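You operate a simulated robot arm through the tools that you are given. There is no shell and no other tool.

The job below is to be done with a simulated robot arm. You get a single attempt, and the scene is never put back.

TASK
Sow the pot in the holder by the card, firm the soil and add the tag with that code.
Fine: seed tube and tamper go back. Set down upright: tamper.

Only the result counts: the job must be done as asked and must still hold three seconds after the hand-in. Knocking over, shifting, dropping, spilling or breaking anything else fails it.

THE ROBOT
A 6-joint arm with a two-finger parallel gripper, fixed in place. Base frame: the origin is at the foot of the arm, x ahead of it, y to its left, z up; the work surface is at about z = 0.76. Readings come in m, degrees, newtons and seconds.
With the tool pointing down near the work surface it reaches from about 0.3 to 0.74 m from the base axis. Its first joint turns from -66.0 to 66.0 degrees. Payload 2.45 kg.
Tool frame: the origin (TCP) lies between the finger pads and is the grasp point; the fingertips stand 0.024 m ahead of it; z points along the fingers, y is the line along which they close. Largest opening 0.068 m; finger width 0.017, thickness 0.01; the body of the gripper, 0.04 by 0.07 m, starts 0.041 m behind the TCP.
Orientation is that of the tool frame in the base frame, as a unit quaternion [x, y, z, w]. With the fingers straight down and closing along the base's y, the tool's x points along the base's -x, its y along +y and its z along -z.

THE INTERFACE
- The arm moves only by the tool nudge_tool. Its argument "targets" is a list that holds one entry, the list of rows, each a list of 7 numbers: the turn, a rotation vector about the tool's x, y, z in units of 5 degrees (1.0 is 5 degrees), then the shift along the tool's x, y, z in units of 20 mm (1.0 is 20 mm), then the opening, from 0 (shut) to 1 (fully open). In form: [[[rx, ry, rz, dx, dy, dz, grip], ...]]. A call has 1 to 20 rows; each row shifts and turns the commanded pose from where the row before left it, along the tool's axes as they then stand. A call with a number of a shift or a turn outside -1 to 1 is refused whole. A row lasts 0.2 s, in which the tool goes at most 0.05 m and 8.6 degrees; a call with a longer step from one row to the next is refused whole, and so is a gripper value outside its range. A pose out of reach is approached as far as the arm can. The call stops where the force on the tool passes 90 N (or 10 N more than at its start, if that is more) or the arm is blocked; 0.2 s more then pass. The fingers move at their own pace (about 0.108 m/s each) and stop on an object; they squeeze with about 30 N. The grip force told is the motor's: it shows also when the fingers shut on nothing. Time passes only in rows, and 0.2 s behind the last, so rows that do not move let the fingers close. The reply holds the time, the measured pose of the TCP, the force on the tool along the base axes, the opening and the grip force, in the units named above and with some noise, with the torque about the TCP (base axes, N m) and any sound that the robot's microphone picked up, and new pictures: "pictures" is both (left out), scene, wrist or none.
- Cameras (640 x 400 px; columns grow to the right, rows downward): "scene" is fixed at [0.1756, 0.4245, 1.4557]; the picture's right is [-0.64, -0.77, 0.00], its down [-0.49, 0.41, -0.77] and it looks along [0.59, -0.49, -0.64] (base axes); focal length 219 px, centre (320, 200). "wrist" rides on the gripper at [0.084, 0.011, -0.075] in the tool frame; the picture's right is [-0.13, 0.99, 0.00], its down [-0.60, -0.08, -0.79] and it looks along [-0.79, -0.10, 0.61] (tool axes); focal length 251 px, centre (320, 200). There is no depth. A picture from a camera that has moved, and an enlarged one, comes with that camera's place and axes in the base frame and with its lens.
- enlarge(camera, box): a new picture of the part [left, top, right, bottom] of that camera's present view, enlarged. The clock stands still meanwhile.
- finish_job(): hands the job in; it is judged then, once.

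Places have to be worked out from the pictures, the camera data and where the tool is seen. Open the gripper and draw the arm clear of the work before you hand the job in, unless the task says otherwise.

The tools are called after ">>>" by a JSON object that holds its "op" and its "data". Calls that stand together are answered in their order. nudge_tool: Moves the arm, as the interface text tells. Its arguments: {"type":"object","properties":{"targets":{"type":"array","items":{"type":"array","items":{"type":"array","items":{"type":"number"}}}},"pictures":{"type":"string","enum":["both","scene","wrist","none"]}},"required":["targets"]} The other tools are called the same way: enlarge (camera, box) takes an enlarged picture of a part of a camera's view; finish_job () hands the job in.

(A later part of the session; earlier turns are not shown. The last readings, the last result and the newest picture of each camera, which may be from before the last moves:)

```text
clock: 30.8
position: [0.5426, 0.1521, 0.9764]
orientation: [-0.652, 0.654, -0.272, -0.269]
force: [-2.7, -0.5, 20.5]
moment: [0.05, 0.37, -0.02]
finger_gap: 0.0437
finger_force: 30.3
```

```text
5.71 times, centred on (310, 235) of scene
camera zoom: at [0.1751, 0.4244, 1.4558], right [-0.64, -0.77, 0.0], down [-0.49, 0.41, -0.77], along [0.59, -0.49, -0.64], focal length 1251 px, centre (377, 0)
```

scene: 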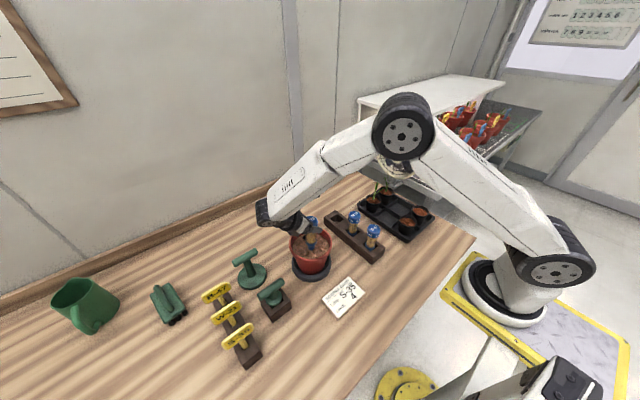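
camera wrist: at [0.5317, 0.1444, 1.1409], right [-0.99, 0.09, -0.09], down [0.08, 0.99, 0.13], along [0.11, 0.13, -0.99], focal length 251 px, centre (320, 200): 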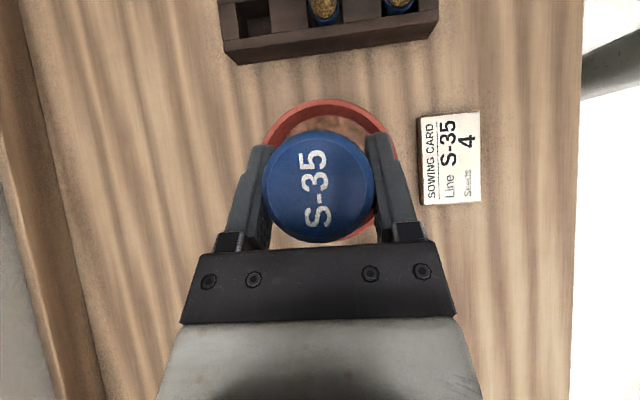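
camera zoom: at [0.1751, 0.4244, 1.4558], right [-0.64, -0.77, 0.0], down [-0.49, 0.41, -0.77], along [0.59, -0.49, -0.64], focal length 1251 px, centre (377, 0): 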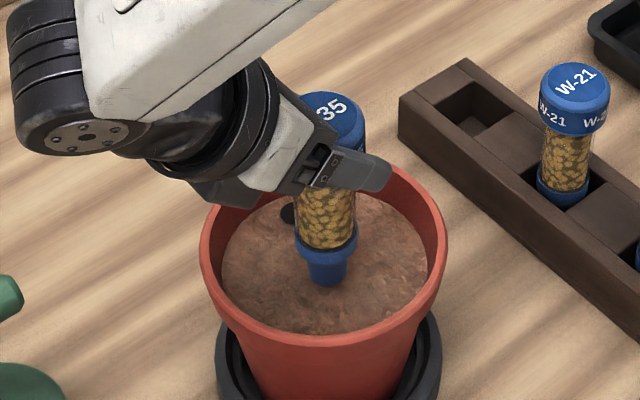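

The nozzle touched the soil (20 N) with no sound. I lift 25 mm and check whether a seed came out.

>>> {"op": "nudge_tool", "data": {"targets": [[[0, 0, 0, 0.21, 0, -0.21, 0], [0, 0, 0, 0.21, 0, -0.21, 0], [0, 0, 0, 0.21, 0, -0.21, 0], [0, 0, 0, 0.21, 0, -0.21, 0], [0, 0, 0, 0.21, 0, -0.21, 0]]], "pictures": "scene"}}

>>> {"op": "enlarge", "data": {"camera": "scene", "box": [280, 200, 340, 270]}}

```text
clock: 32.0
position: [0.5416, 0.1519, 1.0038]
orientation: [-0.653, 0.654, -0.272, -0.27]
force: [0.5, 0.0, -0.5]
moment: [0.03, 0.0, -0.02]
finger_gap: 0.0434
finger_force: 30.8
```

scene: 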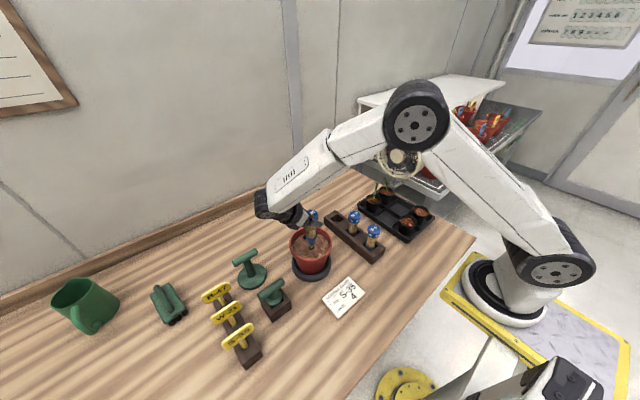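

```text
5.71 times, centred on (310, 235) of scene
camera zoom: at [0.1756, 0.4245, 1.4557], right [-0.64, -0.77, 0.0], down [-0.49, 0.41, -0.77], along [0.59, -0.49, -0.64], focal length 1251 px, centre (377, 0)
```

zoom: 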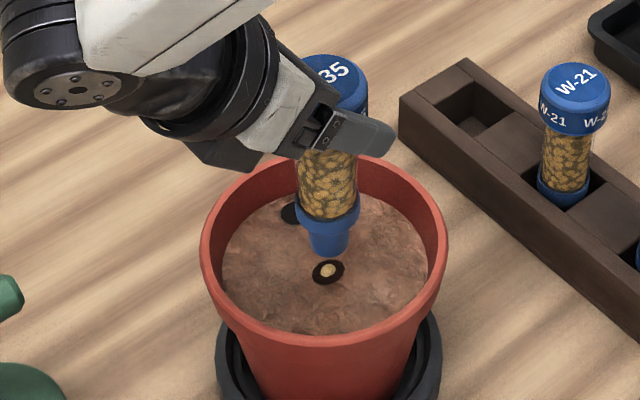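

A seed now lies in a small hole where the nozzle was pressed — so one press sows one seed. I zoom in to confirm it is exactly one.

>>> {"op": "enlarge", "data": {"camera": "scene", "box": [298, 225, 328, 260]}}

>>> {"op": "enlarge", "data": {"camera": "wrist", "box": [240, 80, 400, 260]}}

```text
11.43 times, centred on (313, 242) of scene
camera zoom: at [0.1756, 0.4245, 1.4557], right [-0.64, -0.77, 0.0], down [-0.49, 0.41, -0.77], along [0.59, -0.49, -0.64], focal length 2502 px, centre (400, -286)
```

zoom: 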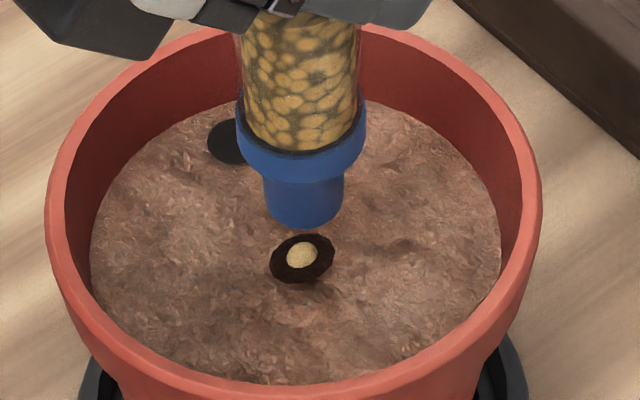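

```text
2.22 times, centred on (320, 170) of wrist
camera zoom: at [0.531, 0.1447, 1.1162], right [-0.99, 0.09, -0.09], down [0.08, 0.99, 0.13], along [0.1, 0.13, -0.99], focal length 559 px, centre (320, 267)
```

zoom: 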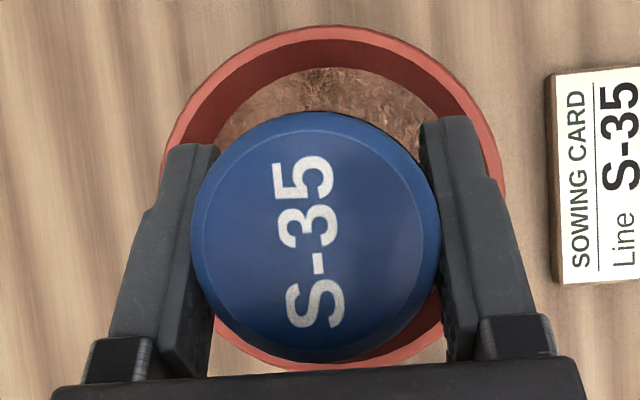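

Exactly one seed. I do the second press about 28 mm away at (0.516, 0.160), same depth, then lift and check.

>>> {"op": "nudge_tool", "data": {"targets": [[[0, 0, 0, -0.0953, 0.427, -0.0953, 0], [0, 0, 0, -0.0953, 0.427, -0.0953, 0], [0, 0, 0, -0.0953, 0.427, -0.0953, 0], [0, 0, 0, 0, 0, 0, 0], [0, 0, 0, -0.3535, 0, 0.3535, 0], [0, 0, 0, -0.3535, 0, 0.3535, 0], [0, 0, 0, -0.0707, 0, 0.0707, 0], [0, 0, 0, -0.0707, 0, 0.0707, 0], [0, 0, 0, -0.0707, 0, 0.0707, 0], [0, 0, 0, -0.0707, 0, 0.0707, 0], [0, 0, 0, -0.0707, 0, 0.0707, 0]]], "pictures": "none"}}

```text
clock: 34.4
position: [0.5178, 0.1589, 0.976]
orientation: [-0.652, 0.654, -0.272, -0.271]
force: [-4.7, -0.9, 18.8]
moment: [0.0, 0.53, -0.03]
finger_gap: 0.0433
finger_force: 30.0
```

Pressed with about 19 N, similar to the first. I lift the same way and check the result.

>>> {"op": "nudge_tool", "data": {"targets": [[[0, 0, 0, 0.212, 0, -0.212, 0], [0, 0, 0, 0.212, 0, -0.212, 0], [0, 0, 0, 0.212, 0, -0.212, 0], [0, 0, 0, 0.212, 0, -0.212, 0], [0, 0, 0, 0.212, 0, -0.212, 0]]], "pictures": "scene"}}

>>> {"op": "enlarge", "data": {"camera": "scene", "box": [288, 220, 332, 265]}}

```text
clock: 35.6
position: [0.5179, 0.1599, 1.0038]
orientation: [-0.653, 0.654, -0.271, -0.271]
force: [-0.4, 0.8, -1.0]
moment: [0.01, -0.02, 0.01]
finger_gap: 0.0436
finger_force: 30.1
```

scene: 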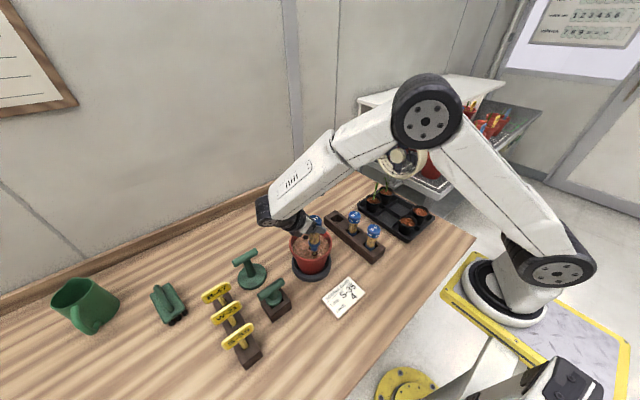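

```text
8.89 times, centred on (310, 242) of scene
camera zoom: at [0.1756, 0.4245, 1.4557], right [-0.64, -0.77, 0.0], down [-0.49, 0.41, -0.77], along [0.59, -0.49, -0.64], focal length 1946 px, centre (409, -178)
```

zoom: 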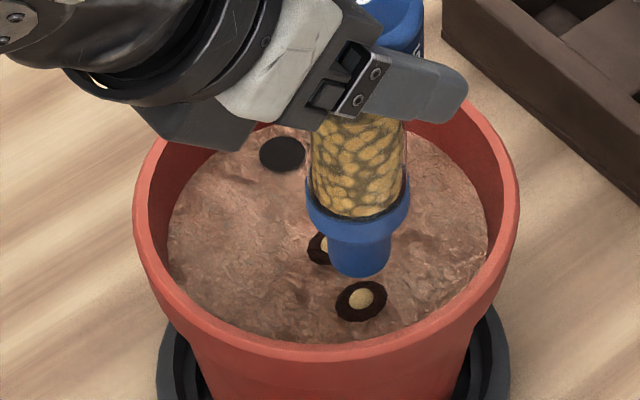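

Second seed is in. Third press goes to (0.536, 0.121).

>>> {"op": "nudge_tool", "data": {"targets": [[[0, 0, 0, 0.344, -0.226, 0.344, 0], [0, 0, 0, 0.344, -0.226, 0.344, 0], [0, 0, 0, 0.344, -0.226, 0.344, 0], [0, 0, 0, 0.344, -0.226, 0.344, 0], [0, 0, 0, 0, 0, 0, 0], [0, 0, 0, -0.3535, 0, 0.3535, 0], [0, 0, 0, -0.3535, 0, 0.3535, 0], [0, 0, 0, -0.0707, 0, 0.0707, 0], [0, 0, 0, -0.0707, 0, 0.0707, 0], [0, 0, 0, -0.0707, 0, 0.0707, 0], [0, 0, 0, -0.0707, 0, 0.0707, 0], [0, 0, 0, -0.0707, 0, 0.0707, 0]]], "pictures": "none"}}

```text
clock: 38.2
position: [0.5348, 0.121, 0.9753]
orientation: [-0.652, 0.654, -0.273, -0.269]
force: [-3.4, 1.3, 23.5]
moment: [0.11, 0.34, -0.02]
finger_gap: 0.0435
finger_force: 29.8
```

Pressed at 23.5 N. I lift and check.

>>> {"op": "nudge_tool", "data": {"targets": [[[0, 0, 0, 0.212, 0, -0.212, 0], [0, 0, 0, 0.212, 0, -0.212, 0], [0, 0, 0, 0.212, 0, -0.212, 0], [0, 0, 0, 0.212, 0, -0.212, 0], [0, 0, 0, 0.212, 0, -0.212, 0]]], "pictures": "scene"}}

>>> {"op": "enlarge", "data": {"camera": "scene", "box": [288, 220, 332, 265]}}

```text
clock: 39.4
position: [0.5362, 0.1206, 1.0045]
orientation: [-0.653, 0.654, -0.271, -0.27]
force: [0.1, 0.5, -0.8]
moment: [0.0, -0.01, 0.01]
finger_gap: 0.0434
finger_force: 30.0
```

scene: 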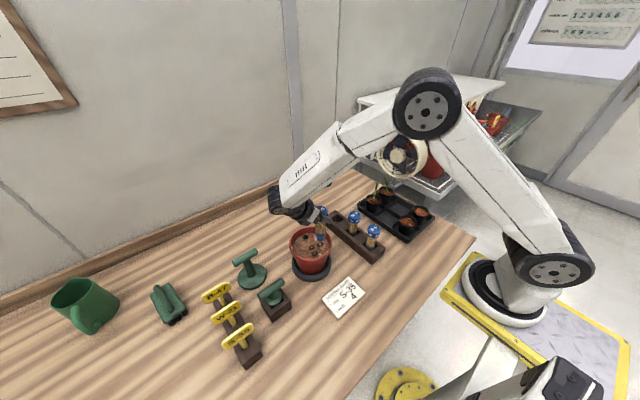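

```text
8.89 times, centred on (310, 242) of scene
camera zoom: at [0.1756, 0.4245, 1.4557], right [-0.64, -0.77, 0.0], down [-0.49, 0.41, -0.77], along [0.59, -0.49, -0.64], focal length 1946 px, centre (409, -178)
```

zoom: 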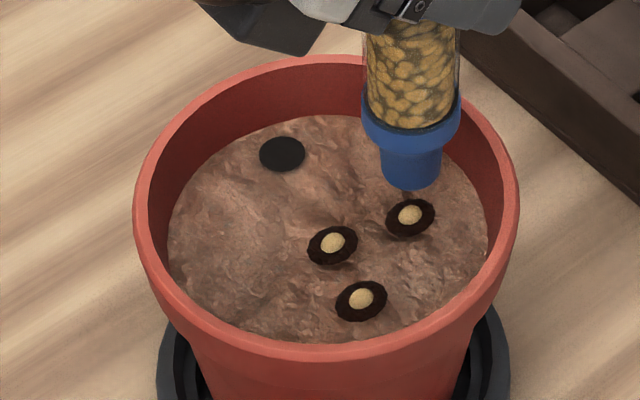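

Three seeds visible. Fourth and last press goes to (0.561, 0.180), clear of the tag hole.

>>> {"op": "nudge_tool", "data": {"targets": [[[0, 0, 0, -0.425, -0.248, -0.425, 0], [0, 0, 0, -0.425, -0.248, -0.425, 0], [0, 0, 0, -0.425, -0.248, -0.425, 0], [0, 0, 0, -0.425, -0.248, -0.425, 0], [0, 0, 0, -0.425, -0.248, -0.425, 0], [0, 0, 0, 0, 0, 0, 0], [0, 0, 0, -0.3535, 0, 0.3535, 0], [0, 0, 0, -0.3535, 0, 0.3535, 0], [0, 0, 0, -0.0707, 0, 0.0707, 0], [0, 0, 0, -0.0707, 0, 0.0707, 0], [0, 0, 0, -0.0707, 0, 0.0707, 0], [0, 0, 0, -0.0707, 0, 0.0707, 0], [0, 0, 0, -0.0707, 0, 0.0707, 0]]], "pictures": "none"}}

```text
clock: 42.2
position: [0.5601, 0.1806, 0.9768]
orientation: [-0.653, 0.654, -0.273, -0.268]
force: [-3.8, -0.9, 22.4]
moment: [-0.11, 0.33, -0.01]
finger_gap: 0.0433
finger_force: 29.8
```

Pressed at 22 N. I lift and check the count.

>>> {"op": "nudge_tool", "data": {"targets": [[[0, 0, 0, 0.212, 0, -0.212, 0], [0, 0, 0, 0.212, 0, -0.212, 0], [0, 0, 0, 0.212, 0, -0.212, 0], [0, 0, 0, 0.212, 0, -0.212, 0], [0, 0, 0, 0.212, 0, -0.212, 0], [0, 0, 0, 0.53, 0, -0.53, 0], [0, 0, 0, 0.53, 0, -0.53, 0], [0, 0, 0, 0.53, 0, -0.53, 0], [0, 0, 0, 0.53, 0, -0.53, 0]]], "pictures": "both"}}

>>> {"op": "enlarge", "data": {"camera": "scene", "box": [288, 220, 332, 265]}}

```text
clock: 44.2
position: [0.559, 0.1808, 1.0635]
orientation: [-0.652, 0.654, -0.271, -0.27]
force: [-0.2, 0.2, -0.5]
moment: [-0.01, -0.02, 0.03]
finger_gap: 0.0434
finger_force: 29.9
camera wrist: at [0.5485, 0.1737, 1.1762], right [-0.99, 0.09, -0.09], down [0.08, 0.99, 0.13], along [0.1, 0.13, -0.99], focal length 251 px, centre (320, 200)
```

scene: 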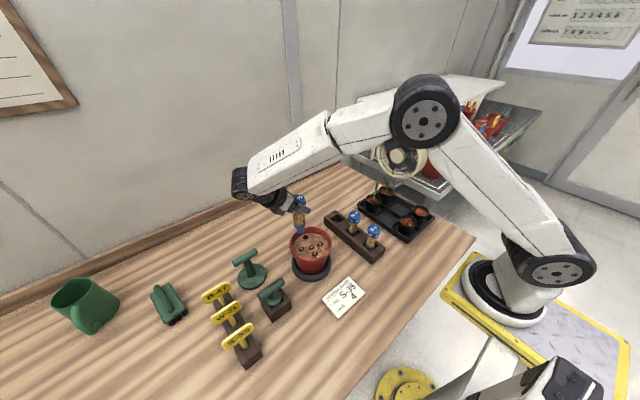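
wrist: 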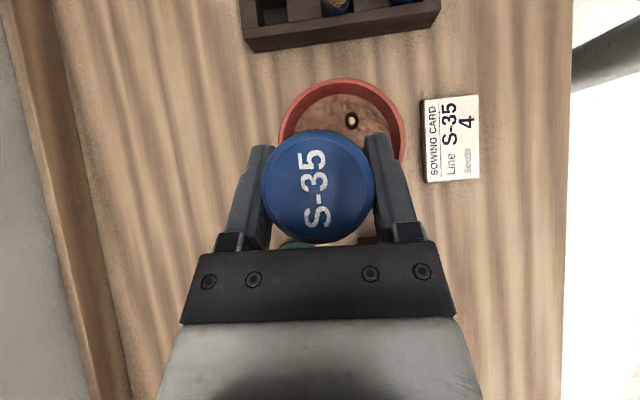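

```text
8.89 times, centred on (310, 242) of scene
camera zoom: at [0.1756, 0.4245, 1.4557], right [-0.64, -0.77, 0.0], down [-0.49, 0.41, -0.77], along [0.59, -0.49, -0.64], focal length 1946 px, centre (409, -178)
```

zoom: 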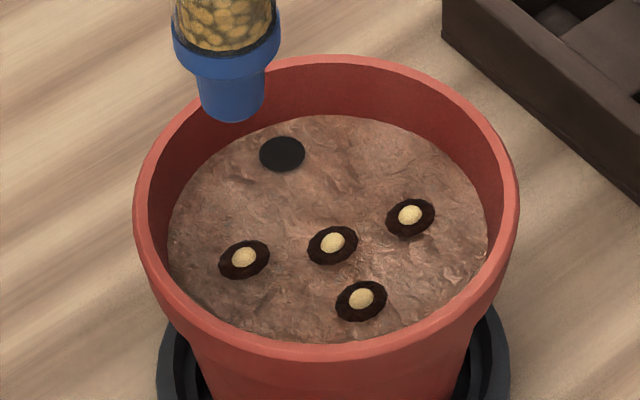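

All four seeds are in. Now I carry the S-35 tube back above its empty slot (0.629, −0.051), tip well clear of the other tubes.

>>> {"op": "nudge_tool", "data": {"targets": [[[0, 0, 0, 0.7006, -0.35, 0.9375, 0], [0, 0, 0, 0.7006, -0.35, 0.9375, 0], [0, 0, 0, 0.7006, -0.35, 0.9375, 0], [0, 0, 0, 0.7006, -0.35, 0.9375, 0], [0, 0, 0, 0.7006, -0.35, 0.9375, 0], [0, 0, 0, 0.7006, -0.35, 0.9375, 0], [0, 0, 0, 0.7006, -0.35, 0.9375, 0], [0, 0, 0, 0.7006, -0.35, 0.9375, 0], [0, 0, 0, 0.7006, -0.35, 0.9375, 0], [0, 0, 0, 0.7006, -0.35, 0.9375, 0], [0, 0, 0, 0, 0, 0, 0]]], "pictures": "both"}}

>>> {"op": "enlarge", "data": {"camera": "scene", "box": [300, 150, 390, 240]}}

>>> {"op": "nudge_tool", "data": {"targets": [[[0, 0, 0, 0, 0, 0, 0]]], "pictures": "none"}}

>>> {"op": "nudge_tool", "data": {"targets": [[[0, 0, 0, 0, 0, 0, 0]]], "pictures": "none"}}

```text
clock: 46.6
position: [0.6294, -0.0507, 1.0303]
orientation: [-0.653, 0.654, -0.271, -0.27]
force: [0.7, 0.4, -0.6]
moment: [0.01, -0.02, -0.03]
finger_gap: 0.0436
finger_force: 30.5
camera wrist: at [0.6181, -0.058, 1.1416], right [-0.99, 0.09, -0.09], down [0.08, 0.99, 0.13], along [0.1, 0.13, -0.99], focal length 251 px, centre (320, 200)
```

scene: 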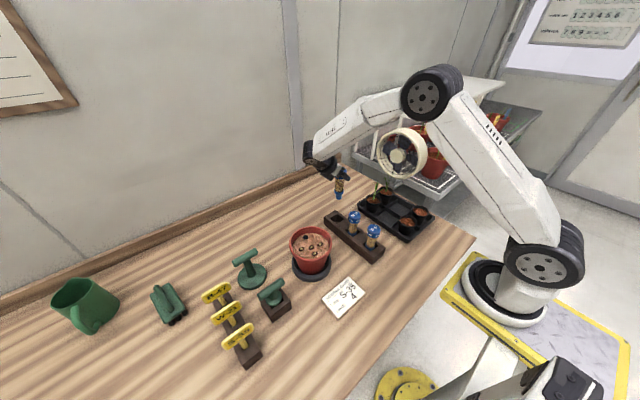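
wrist: 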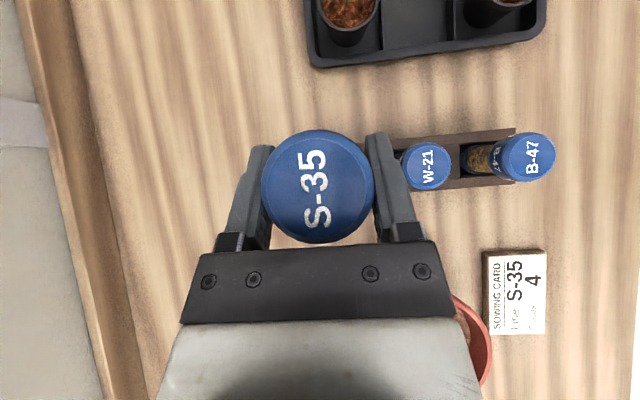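

```text
4.44 times, centred on (345, 195) of scene
camera zoom: at [0.1756, 0.4245, 1.4557], right [-0.64, -0.77, 0.0], down [-0.49, 0.41, -0.77], along [0.59, -0.49, -0.64], focal length 973 px, centre (209, 222)
```

zoom: 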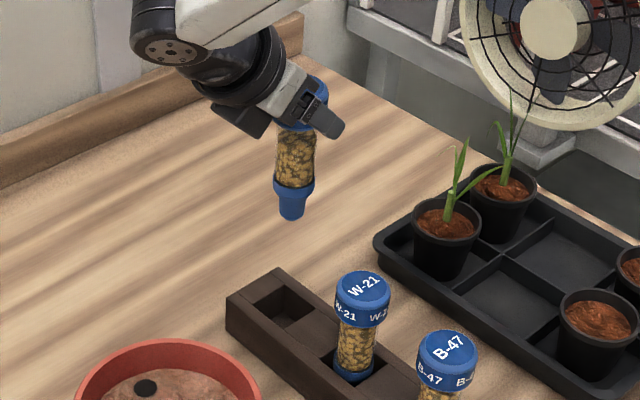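

```text
clock: 47.0
position: [0.6286, -0.052, 1.0283]
orientation: [0.654, -0.653, 0.272, 0.269]
force: [0.0, 0.2, -1.3]
moment: [-0.01, -0.01, 0.0]
finger_gap: 0.0435
finger_force: 29.7
```

```text
clock: 47.4
position: [0.6287, -0.051, 1.0298]
orientation: [-0.653, 0.653, -0.272, -0.27]
force: [0.2, 0.0, -0.7]
moment: [0.02, 0.02, 0.0]
finger_gap: 0.0435
finger_force: 30.4
```

Position matches the pick-up spot. I descend 100 mm and check that the nozzle lines up with the slot.

>>> {"op": "nudge_tool", "data": {"targets": [[[0, 0, 0, -0.442, 0, 0.442, 0], [0, 0, 0, -0.442, 0, 0.442, 0], [0, 0, 0, -0.442, 0, 0.442, 0], [0, 0, 0, -0.442, 0, 0.442, 0], [0, 0, 0, -0.442, 0, 0.442, 0], [0, 0, 0, -0.442, 0, 0.442, 0], [0, 0, 0, -0.442, 0, 0.442, 0], [0, 0, 0, -0.442, 0, 0.442, 0]]], "pictures": "both"}}

>>> {"op": "enlarge", "data": {"camera": "scene", "box": [310, 180, 370, 240]}}

```text
clock: 49.2
position: [0.6293, -0.0502, 0.9297]
orientation: [-0.653, 0.654, -0.271, -0.269]
force: [0.7, -1.1, -1.0]
moment: [0.03, -0.02, 0.0]
finger_gap: 0.0432
finger_force: 30.2
camera wrist: at [0.6191, -0.0579, 1.0424], right [-0.99, 0.09, -0.09], down [0.08, 0.99, 0.13], along [0.1, 0.13, -0.99], focal length 251 px, centre (320, 200)
```

scene: 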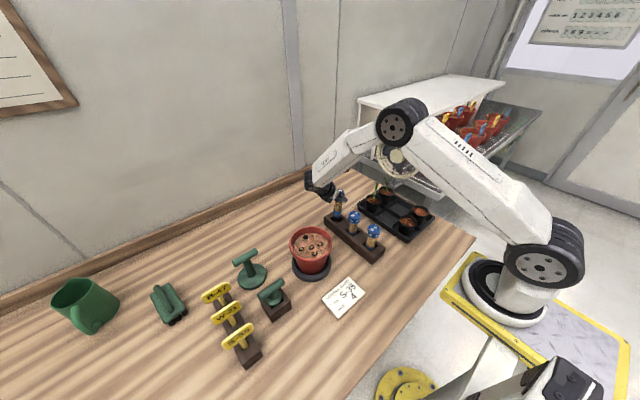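
wrist: 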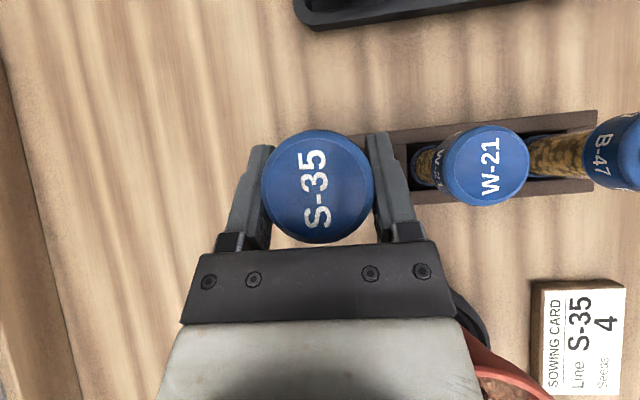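

```text
6.67 times, centred on (340, 210) of scene
camera zoom: at [0.1756, 0.4245, 1.4557], right [-0.64, -0.77, 0.0], down [-0.49, 0.41, -0.77], along [0.59, -0.49, -0.64], focal length 1460 px, centre (187, 133)
```

zoom: 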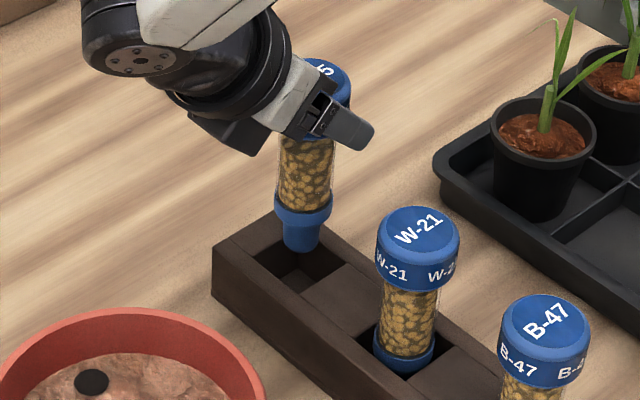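

The nozzle lines up with the slot. I lower the rest, slowing at the end.

>>> {"op": "nudge_tool", "data": {"targets": [[[0, 0, 0, -0.3535, 0, 0.3535, 0], [0, 0, 0, -0.3535, 0, 0.3535, 0], [0, 0, 0, -0.3535, 0, 0.3535, 0], [0, 0, 0, -0.3535, 0, 0.3535, 0], [0, 0, 0, -0.0707, 0, 0.0707, 0], [0, 0, 0, -0.0707, 0, 0.0707, 0], [0, 0, 0, -0.0707, 0, 0.0707, 0], [0, 0, 0, -0.0707, 0, 0.0707, 0]]], "pictures": "both"}}

>>> {"op": "enlarge", "data": {"camera": "scene", "box": [310, 180, 370, 240]}}

```text
clock: 51.0
position: [0.6312, -0.0507, 0.8815]
orientation: [-0.653, 0.654, -0.271, -0.27]
force: [0.6, -0.9, -0.8]
moment: [0.0, 0.01, 0.01]
finger_gap: 0.0435
finger_force: 30.0
camera wrist: at [0.6196, -0.0572, 0.9941], right [-0.99, 0.09, -0.09], down [0.08, 0.99, 0.13], along [0.1, 0.13, -0.99], focal length 251 px, centre (320, 200)
```

scene: 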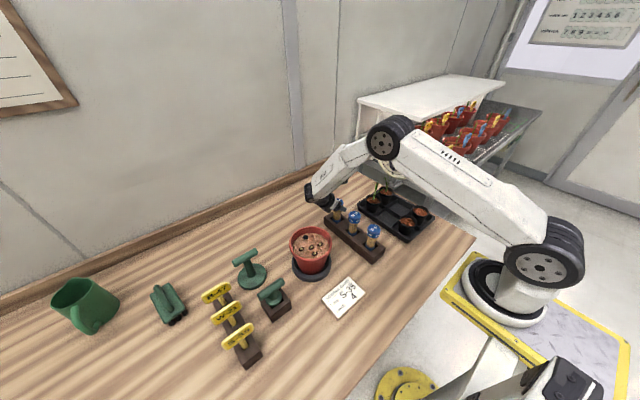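
wrist: 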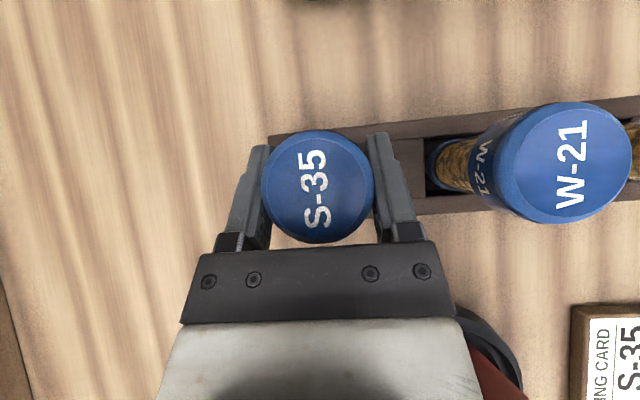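

```text
6.67 times, centred on (340, 210) of scene
camera zoom: at [0.1756, 0.4245, 1.4557], right [-0.64, -0.77, 0.0], down [-0.49, 0.41, -0.77], along [0.59, -0.49, -0.64], focal length 1460 px, centre (187, 133)
```

zoom: 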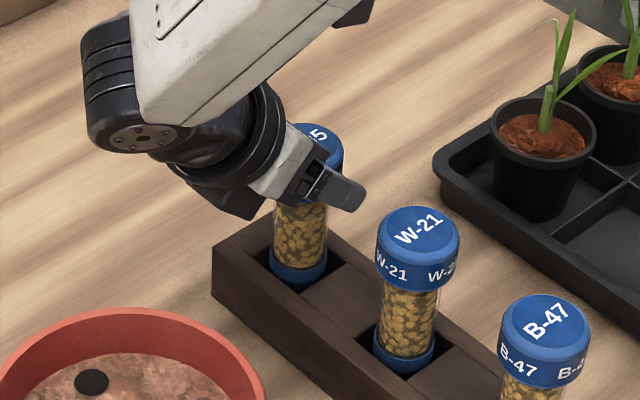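

Nearly seated. I go down in 1 mm steps until it touches.

>>> {"op": "nudge_tool", "data": {"targets": [[[0, 0, 0, -0.0354, 0, 0.0354, 0], [0, 0, 0, -0.0354, 0, 0.0354, 0]]], "pictures": "none"}}

```text
clock: 51.6
position: [0.6304, -0.0502, 0.8804]
orientation: [-0.652, 0.654, -0.271, -0.27]
force: [-1.3, 0.5, -0.6]
moment: [0.0, 0.0, 0.0]
finger_gap: 0.0432
finger_force: 29.6
```

>>> {"op": "nudge_tool", "data": {"targets": [[[0, 0, 0, -0.0354, 0, 0.0354, 0], [0, 0, 0, -0.0177, 0, 0.0177, 0]]], "pictures": "none"}}

```text
clock: 52.2
position: [0.6296, -0.0503, 0.8785]
orientation: [-0.652, 0.654, -0.272, -0.27]
force: [-0.3, -0.4, -0.2]
moment: [-0.01, 0.02, 0.02]
finger_gap: 0.0433
finger_force: 30.7
```

The tube is back at its original height with no load left. I open the fingers and check before retreating.

>>> {"op": "nudge_tool", "data": {"targets": [[[0, 0, 0, 0, 0, 0, 0.3], [0, 0, 0, 0, 0, 0, 0.7], [0, 0, 0, 0, 0, 0, 1], [0, 0, 0, 0, 0, 0, 1]]], "pictures": "wrist"}}

```text
clock: 53.2
position: [0.6307, -0.0507, 0.8777]
orientation: [-0.653, 0.654, -0.271, -0.27]
force: [0.1, -0.3, -1.2]
moment: [-0.01, -0.02, 0.03]
finger_gap: 0.0677
finger_force: 0.0
camera wrist: at [0.6197, -0.0573, 0.9907], right [-0.99, 0.09, -0.09], down [0.08, 0.99, 0.13], along [0.1, 0.13, -0.99], focal length 251 px, centre (320, 200)
```

wrist: 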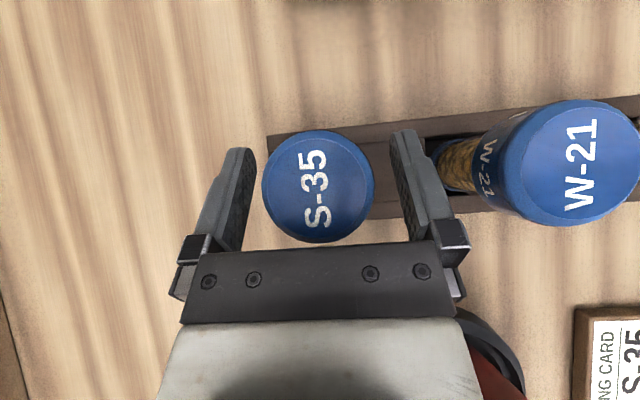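

The tube stands in its slot. I retreat 120 mm back along the tool axis, then rise.

>>> {"op": "nudge_tool", "data": {"targets": [[[0, 0, 0, 0, 0, -0.5, 1], [0, 0, 0, 0, 0, -1, 1], [0, 0, 0, 0, 0, -1, 1], [0, 0, 0, 0, 0, -1, 1], [0, 0, 0, 0, 0, -1, 1], [0, 0, 0, 0, 0, -1, 1], [0, 0, 0, 0.6, 0, -0.6, 1], [0, 0, 0, 0.6, 0, -0.6, 1], [0, 0, 0, 0.6, 0, -0.6, 1], [0, 0, 0, 0.6, 0, -0.6, 1], [0, 0, 0, 0.6, 0, -0.6, 1], [0, 0, 0, 0.6, 0, -0.6, 1], [0, 0, 0, 0.6, 0, -0.6, 1], [0, 0, 0, 0.6, 0, -0.6, 1]]], "pictures": "both"}}

>>> {"op": "enlarge", "data": {"camera": "scene", "box": [310, 180, 400, 260]}}

```text
clock: 56.2
position: [0.6303, 0.026, 1.0925]
orientation: [-0.652, 0.654, -0.272, -0.27]
force: [0.7, -0.1, 0.0]
moment: [0.0, 0.0, 0.0]
finger_gap: 0.0683
finger_force: 0.1
camera wrist: at [0.6194, 0.0187, 1.2049], right [-0.99, 0.09, -0.09], down [0.08, 0.99, 0.13], along [0.1, 0.13, -0.99], focal length 251 px, centre (320, 200)
```

scene: 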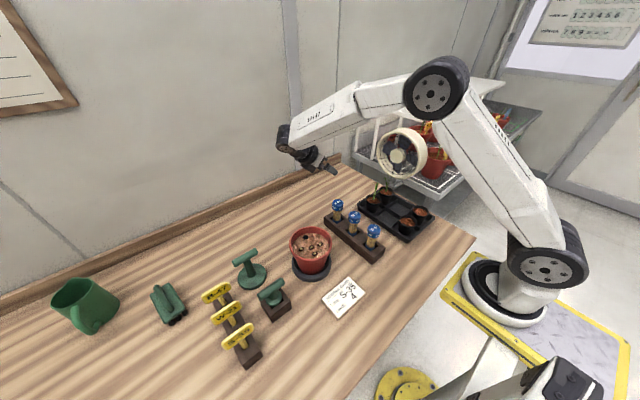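
wrist: 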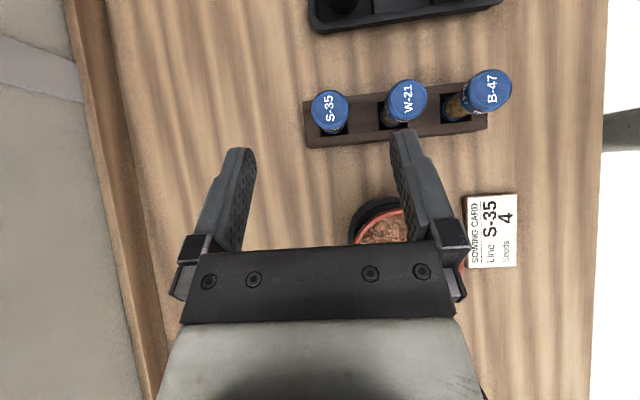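

```text
5.00 times, centred on (355, 220) of scene
camera zoom: at [0.1756, 0.4245, 1.4557], right [-0.64, -0.77, 0.0], down [-0.49, 0.41, -0.77], along [0.59, -0.49, -0.64], focal length 1095 px, centre (145, 100)
```

zoom: 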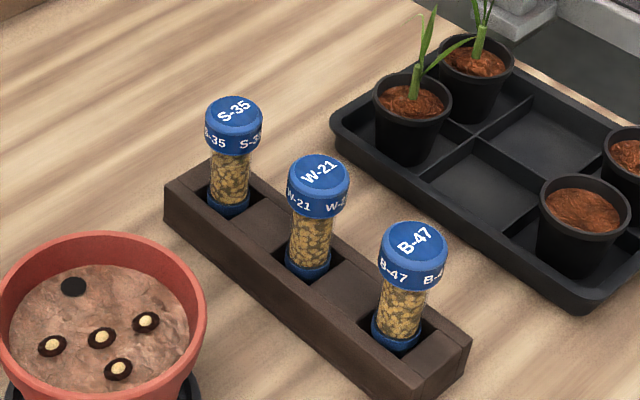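

The tube is back in place and the pot still shows four seeds. I straighten the tool to vertical and move toward the tamper for a close look.

>>> {"op": "nudge_tool", "data": {"targets": [[[0, -1, 0, 0, 0, 0, 1], [0, -1, 0, 0, 0, 0, 1], [0, -1, 0, 0, 0, 0, 1], [0, -1, 0, 0, 0, 0, 1], [0, -1, 0, 0, 0, 0, 1], [0, -1, 0, 0, 0, 0, 1], [0, -1, 0, 0, 0, 0, 1], [0, -1, 0, 0, 0, 0, 1], [0, -1, 0, 0, 0, 0, 1], [0, 0, 0, -1, 0, 0, 1], [0, 0, 0, -1, 0, 0, 1], [0, 0, 0, -1, 0, 0, 1], [0, 0, 0, -1, 0, 0, 1], [0, 0, 0, -1, 0, 0, 1], [0, 0, 0, -1, 0, 0, 1], [0, 0, 0, -1, 0, 0, 1], [0, 0, 0, -1, 0, 0, 1], [0, 0, 0, -1, 0, 0, 1], [0, 0, 0, -1, 0, 0, 1], [0, 0, 0, -1, 0, 0, 1]]], "pictures": "both"}}

```text
clock: 60.4
position: [0.6297, 0.2465, 1.0905]
orientation: [-0.707, 0.707, 0.0, 0.001]
force: [-0.4, 1.0, -0.5]
moment: [-0.02, 0.0, -0.03]
finger_gap: 0.068
finger_force: 0.1
camera wrist: at [0.6181, 0.1624, 1.1667], right [-0.99, 0.13, 0.0], down [0.08, 0.6, 0.79], along [0.1, 0.79, -0.61], focal length 251 px, centre (320, 200)
```

scene: 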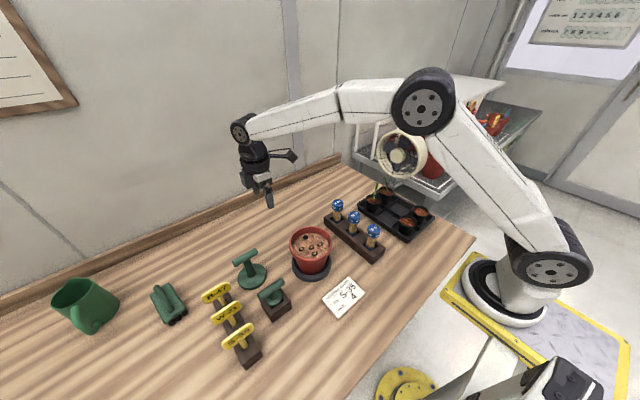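
wrist: 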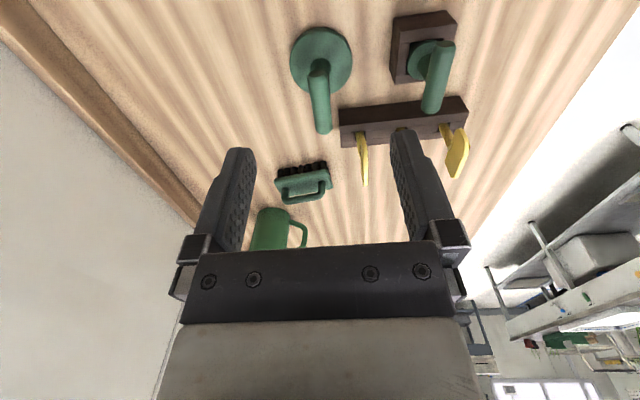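

>>> {"op": "enlarge", "data": {"camera": "wrist", "box": [270, 0, 480, 150]}}

```text
2.67 times, centred on (375, 75) of wrist
camera zoom: at [0.6181, 0.1624, 1.1667], right [-0.99, 0.13, 0.0], down [0.08, 0.6, 0.79], along [0.1, 0.79, -0.61], focal length 670 px, centre (173, 533)
```

zoom: 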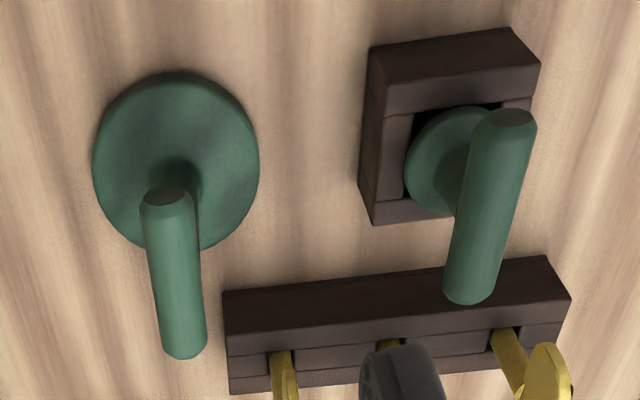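

The tamper's bar handle runs along y, centred near (0.638, 0.335), top z≈0.888. I move in closer for alignment with fingers closing along x.

>>> {"op": "nudge_tool", "data": {"targets": [[[0, 0, 0, -0.535, -0.088, 0.8, 1], [0, 0, 0, -0.535, -0.088, 0.8, 1], [0, 0, 0, -0.535, -0.088, 0.8, 1], [0, 0, 0, -0.535, -0.088, 0.8, 1], [0, 0, 0, -0.535, -0.088, 0.8, 1]]], "pictures": "wrist"}}

>>> {"op": "enlarge", "data": {"camera": "wrist", "box": [220, 0, 420, 200]}}

```text
clock: 61.6
position: [0.6391, 0.2999, 1.0115]
orientation: [-0.707, 0.707, -0.001, 0.001]
force: [-0.4, -0.3, 0.7]
moment: [-0.02, 0.03, 0.0]
finger_gap: 0.0683
finger_force: 0.1
camera wrist: at [0.6286, 0.2163, 1.0863], right [-0.99, 0.13, 0.0], down [0.08, 0.6, 0.79], along [0.1, 0.79, -0.61], focal length 251 px, centre (320, 200)
```

wrist: 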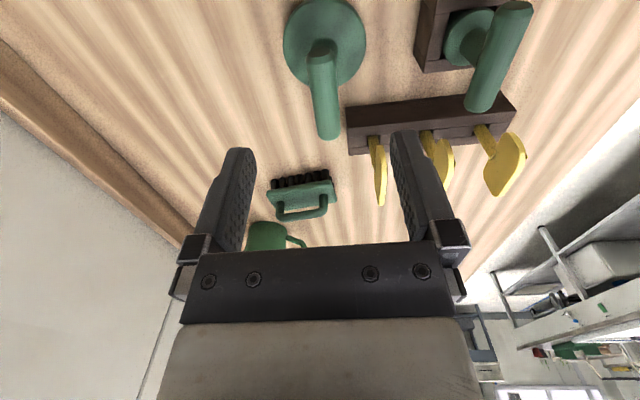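

```text
2.00 times, centred on (320, 100) of wrist
camera zoom: at [0.6286, 0.2163, 1.0863], right [-0.99, 0.13, 0.0], down [0.08, 0.6, 0.79], along [0.1, 0.79, -0.61], focal length 503 px, centre (320, 400)
```

zoom: 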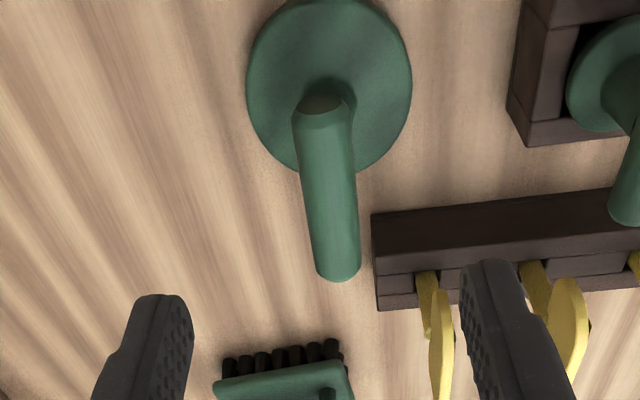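

The bar is centred at (0.639, 0.334). I move over it and descend to the grip height z≈0.872.

>>> {"op": "nudge_tool", "data": {"targets": [[[0, 0, 0, -0.86, 0, 0, 1], [0, 0, 0, -0.86, 0, 0, 1], [0, 0, 0, 0, 0, 1, 1], [0, 0, 0, 0, 0, 1, 1], [0, 0, 0, 0, 0, 1, 1], [0, 0, 0, 0, 0, 1, 1], [0, 0, 0, 0, 0, 0.75, 1], [0, 0, 0, 0, 0, 0.75, 1]]], "pictures": "both"}}

>>> {"op": "enlarge", "data": {"camera": "scene", "box": [200, 200, 310, 310]}}

```text
clock: 63.4
position: [0.6366, 0.3349, 0.9027]
orientation: [0.707, -0.707, 0.0, -0.001]
force: [-0.2, 0.0, -0.4]
moment: [-0.02, 0.0, 0.04]
finger_gap: 0.068
finger_force: 0.0
camera wrist: at [0.6274, 0.2503, 0.9768], right [-0.99, 0.13, 0.0], down [0.08, 0.6, 0.79], along [0.1, 0.79, -0.61], focal length 251 px, centre (320, 200)
```

scene: 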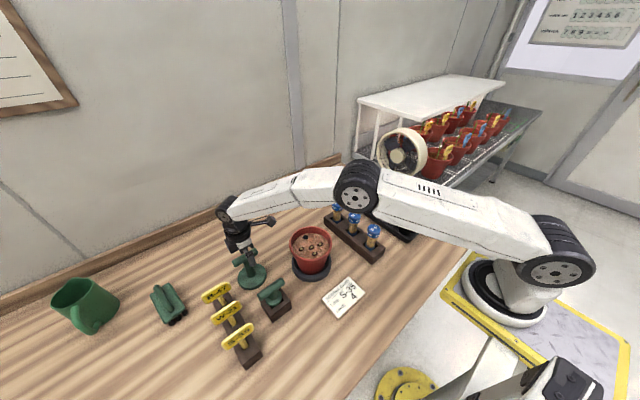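
wrist: 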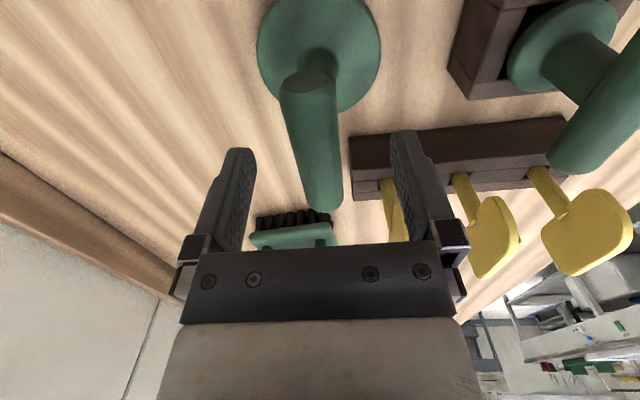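

```text
3.64 times, centred on (255, 255) of scene
camera zoom: at [0.1756, 0.4245, 1.4557], right [-0.64, -0.77, 0.0], down [-0.49, 0.41, -0.77], along [0.59, -0.49, -0.64], focal length 796 px, centre (556, 0)
```

zoom: 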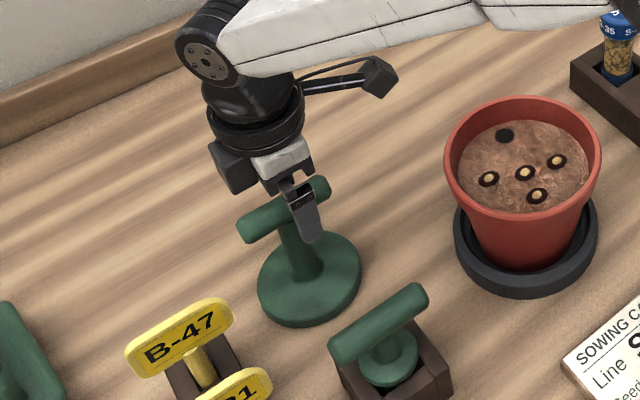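

The bar is between the fingers. I lower 30 mm more and close.

>>> {"op": "nudge_tool", "data": {"targets": [[[0, 0, 0, 0, 0, 0.5, 1], [0, 0, 0, 0, 0, 0.5, 1], [0, 0, 0, 0, 0, 0.5, 1], [0, 0, 0, 0, 0, 0, 1]]], "pictures": "wrist"}}

```text
clock: 64.4
position: [0.6388, 0.3339, 0.8703]
orientation: [0.708, -0.707, 0.001, -0.001]
force: [0.1, 0.7, -0.7]
moment: [-0.01, -0.02, -0.01]
finger_gap: 0.0683
finger_force: 0.0
camera wrist: at [0.6282, 0.25, 0.9461], right [-0.99, 0.13, 0.0], down [0.08, 0.6, 0.79], along [0.1, 0.79, -0.61], focal length 251 px, centre (320, 200)
```

wrist: 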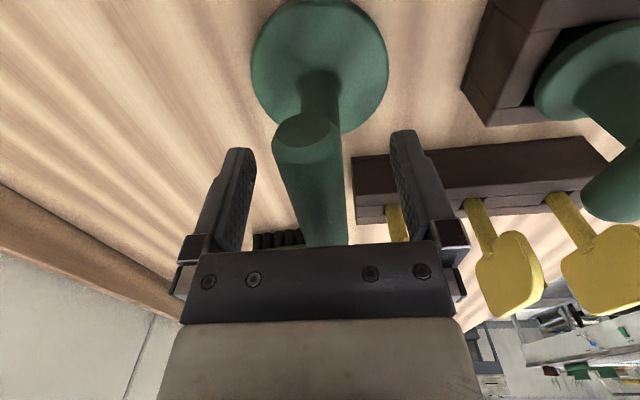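

The bar is centred (x≈0.639) between the fingers. I close the gripper.

>>> {"op": "nudge_tool", "data": {"targets": [[[0, 0, 0, 0, 0, 0, 0.5], [0, 0, 0, 0, 0, 0, 0], [0, 0, 0, 0, 0, 0, 0], [0, 0, 0, 0, 0, 0, 0]]], "pictures": "both"}}

```text
clock: 65.4
position: [0.6387, 0.3341, 0.8714]
orientation: [0.707, -0.707, 0.0, -0.001]
force: [0.8, 0.8, -0.1]
moment: [0.0, -0.02, 0.0]
finger_gap: 0.0233
finger_force: 30.2
camera wrist: at [0.6282, 0.2501, 0.9463], right [-0.99, 0.13, 0.0], down [0.08, 0.6, 0.79], along [0.1, 0.79, -0.61], focal length 251 px, centre (320, 200)
```

scene: 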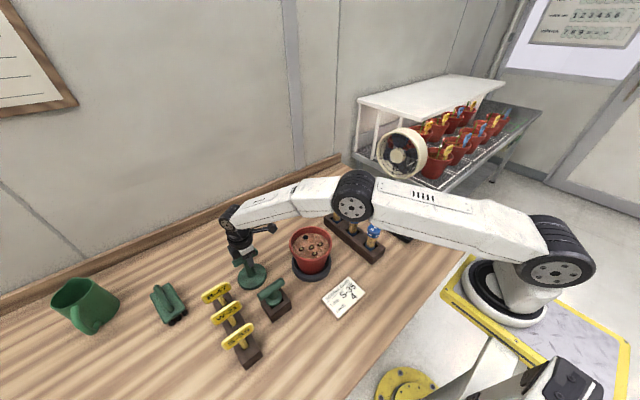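
wrist: 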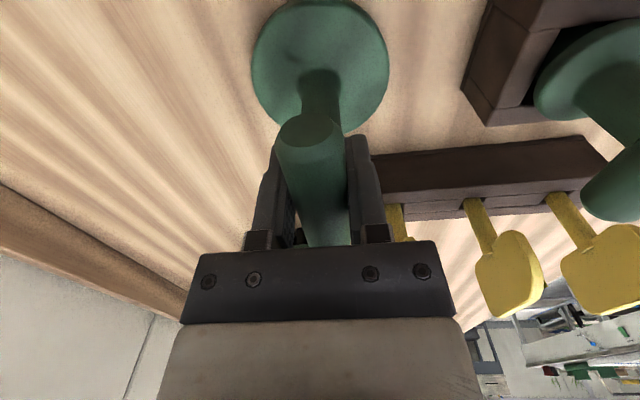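

Gripped at 23 mm. I lift the tamper straight up 180 mm.

>>> {"op": "nudge_tool", "data": {"targets": [[[0, 0, 0, 0, 0, -0.5, 0], [0, 0, 0, 0, 0, -0.5, 0], [0, 0, 0, 0, 0, -1, 0], [0, 0, 0, 0, 0, -1, 0], [0, 0, 0, 0, 0, -1, 0], [0, 0, 0, 0, 0, -1, 0], [0, 0, 0, 0, 0, -1, 0], [0, 0, 0, 0, 0, -1, 0], [0, 0, 0, 0, 0, -1, 0], [0, 0, 0, 0, 0, -1, 0]]], "pictures": "both"}}

>>> {"op": "enlarge", "data": {"camera": "scene", "box": [200, 140, 340, 290]}}

```text
clock: 67.6
position: [0.6392, 0.334, 1.0528]
orientation: [-0.707, 0.707, -0.001, 0.0]
force: [0.0, 0.5, -1.4]
moment: [0.01, 0.02, 0.02]
finger_gap: 0.023
finger_force: 30.0
camera wrist: at [0.6289, 0.2501, 1.1276], right [-0.99, 0.13, 0.0], down [0.08, 0.6, 0.79], along [0.1, 0.79, -0.61], focal length 251 px, centre (320, 200)
```

scene: 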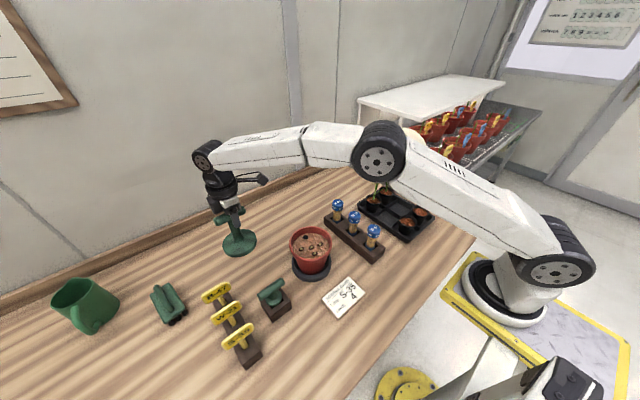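
wrist: 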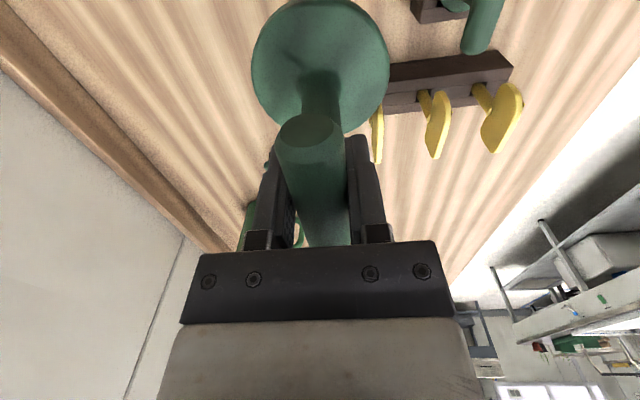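

```text
2.67 times, centred on (270, 215) of scene
camera zoom: at [0.1756, 0.4245, 1.4557], right [-0.64, -0.77, 0.0], down [-0.49, 0.41, -0.77], along [0.59, -0.49, -0.64], focal length 584 px, centre (453, 160)
```

zoom: 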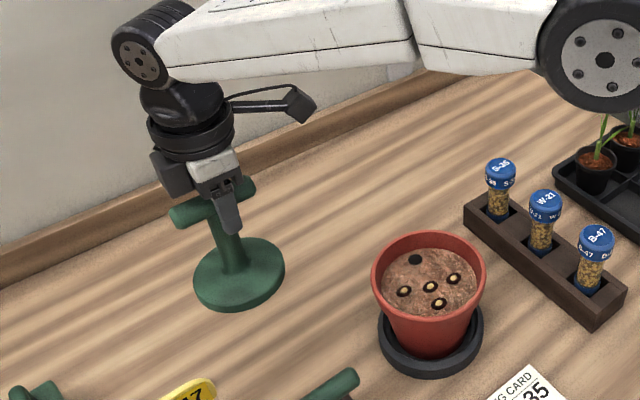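

The tamper hangs upright. I carry it over the pot centre (0.549, 0.1475).

>>> {"op": "nudge_tool", "data": {"targets": [[[0, 0, 0, 0.9325, 0.451, 0, 0], [0, 0, 0, 0.9325, 0.451, 0, 0], [0, 0, 0, 0.9325, 0.451, 0, 0], [0, 0, 0, 0.9325, 0.451, 0, 0], [0, 0, 0, 0.9325, 0.451, 0, 0], [0, 0, 0, 0.9325, 0.451, 0, 0], [0, 0, 0, 0.9325, 0.451, 0, 0], [0, 0, 0, 0.9325, 0.451, 0, 0], [0, 0, 0, 0.9325, 0.451, 0, 0], [0, 0, 0, 0.9325, 0.451, 0, 0], [0, 0, 0, 0, 0, 0, 0]]], "pictures": "both"}}

>>> {"op": "enlarge", "data": {"camera": "scene", "box": [250, 160, 370, 290]}}

>>> {"op": "enlarge", "data": {"camera": "wrist", "box": [220, 0, 420, 160]}}

```text
clock: 70.0
position: [0.5482, 0.1473, 1.0528]
orientation: [0.708, -0.707, 0.0, 0.0]
force: [-0.4, 0.1, -1.8]
moment: [0.0, 0.01, -0.02]
finger_gap: 0.0233
finger_force: 30.2
camera wrist: at [0.5374, 0.0637, 1.1271], right [-0.99, 0.13, 0.0], down [0.08, 0.6, 0.79], along [0.1, 0.79, -0.61], focal length 251 px, centre (320, 200)
```

scene: 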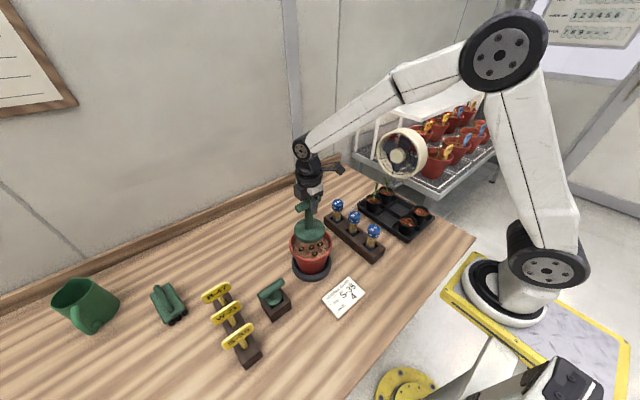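
wrist: 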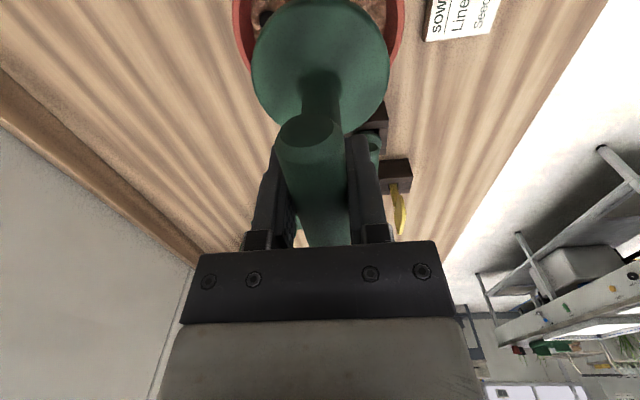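

```text
3.08 times, centred on (310, 225) of scene
camera zoom: at [0.1756, 0.4245, 1.4557], right [-0.64, -0.77, 0.0], down [-0.49, 0.41, -0.77], along [0.59, -0.49, -0.64], focal length 674 px, centre (351, 123)
```

zoom: 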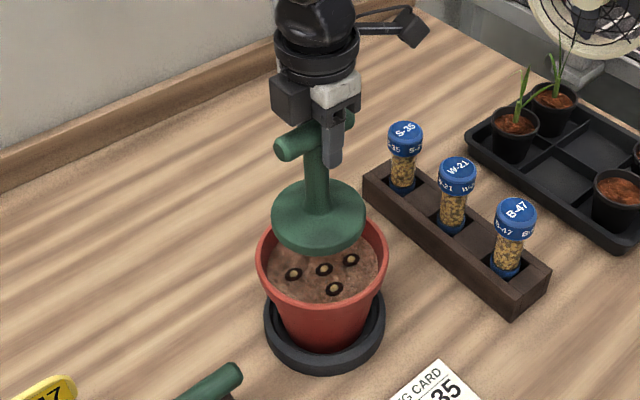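

```text
2.50 times, centred on (320, 80) of wrist
camera zoom: at [0.5374, 0.0637, 1.1271], right [-0.99, 0.13, 0.0], down [0.08, 0.6, 0.79], along [0.1, 0.79, -0.61], focal length 629 px, centre (320, 500)
```

zoom: 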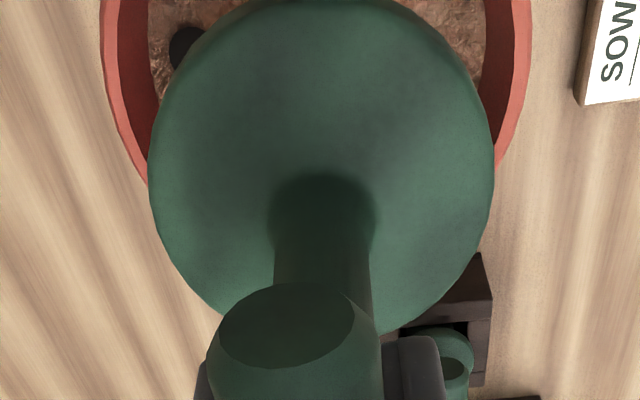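

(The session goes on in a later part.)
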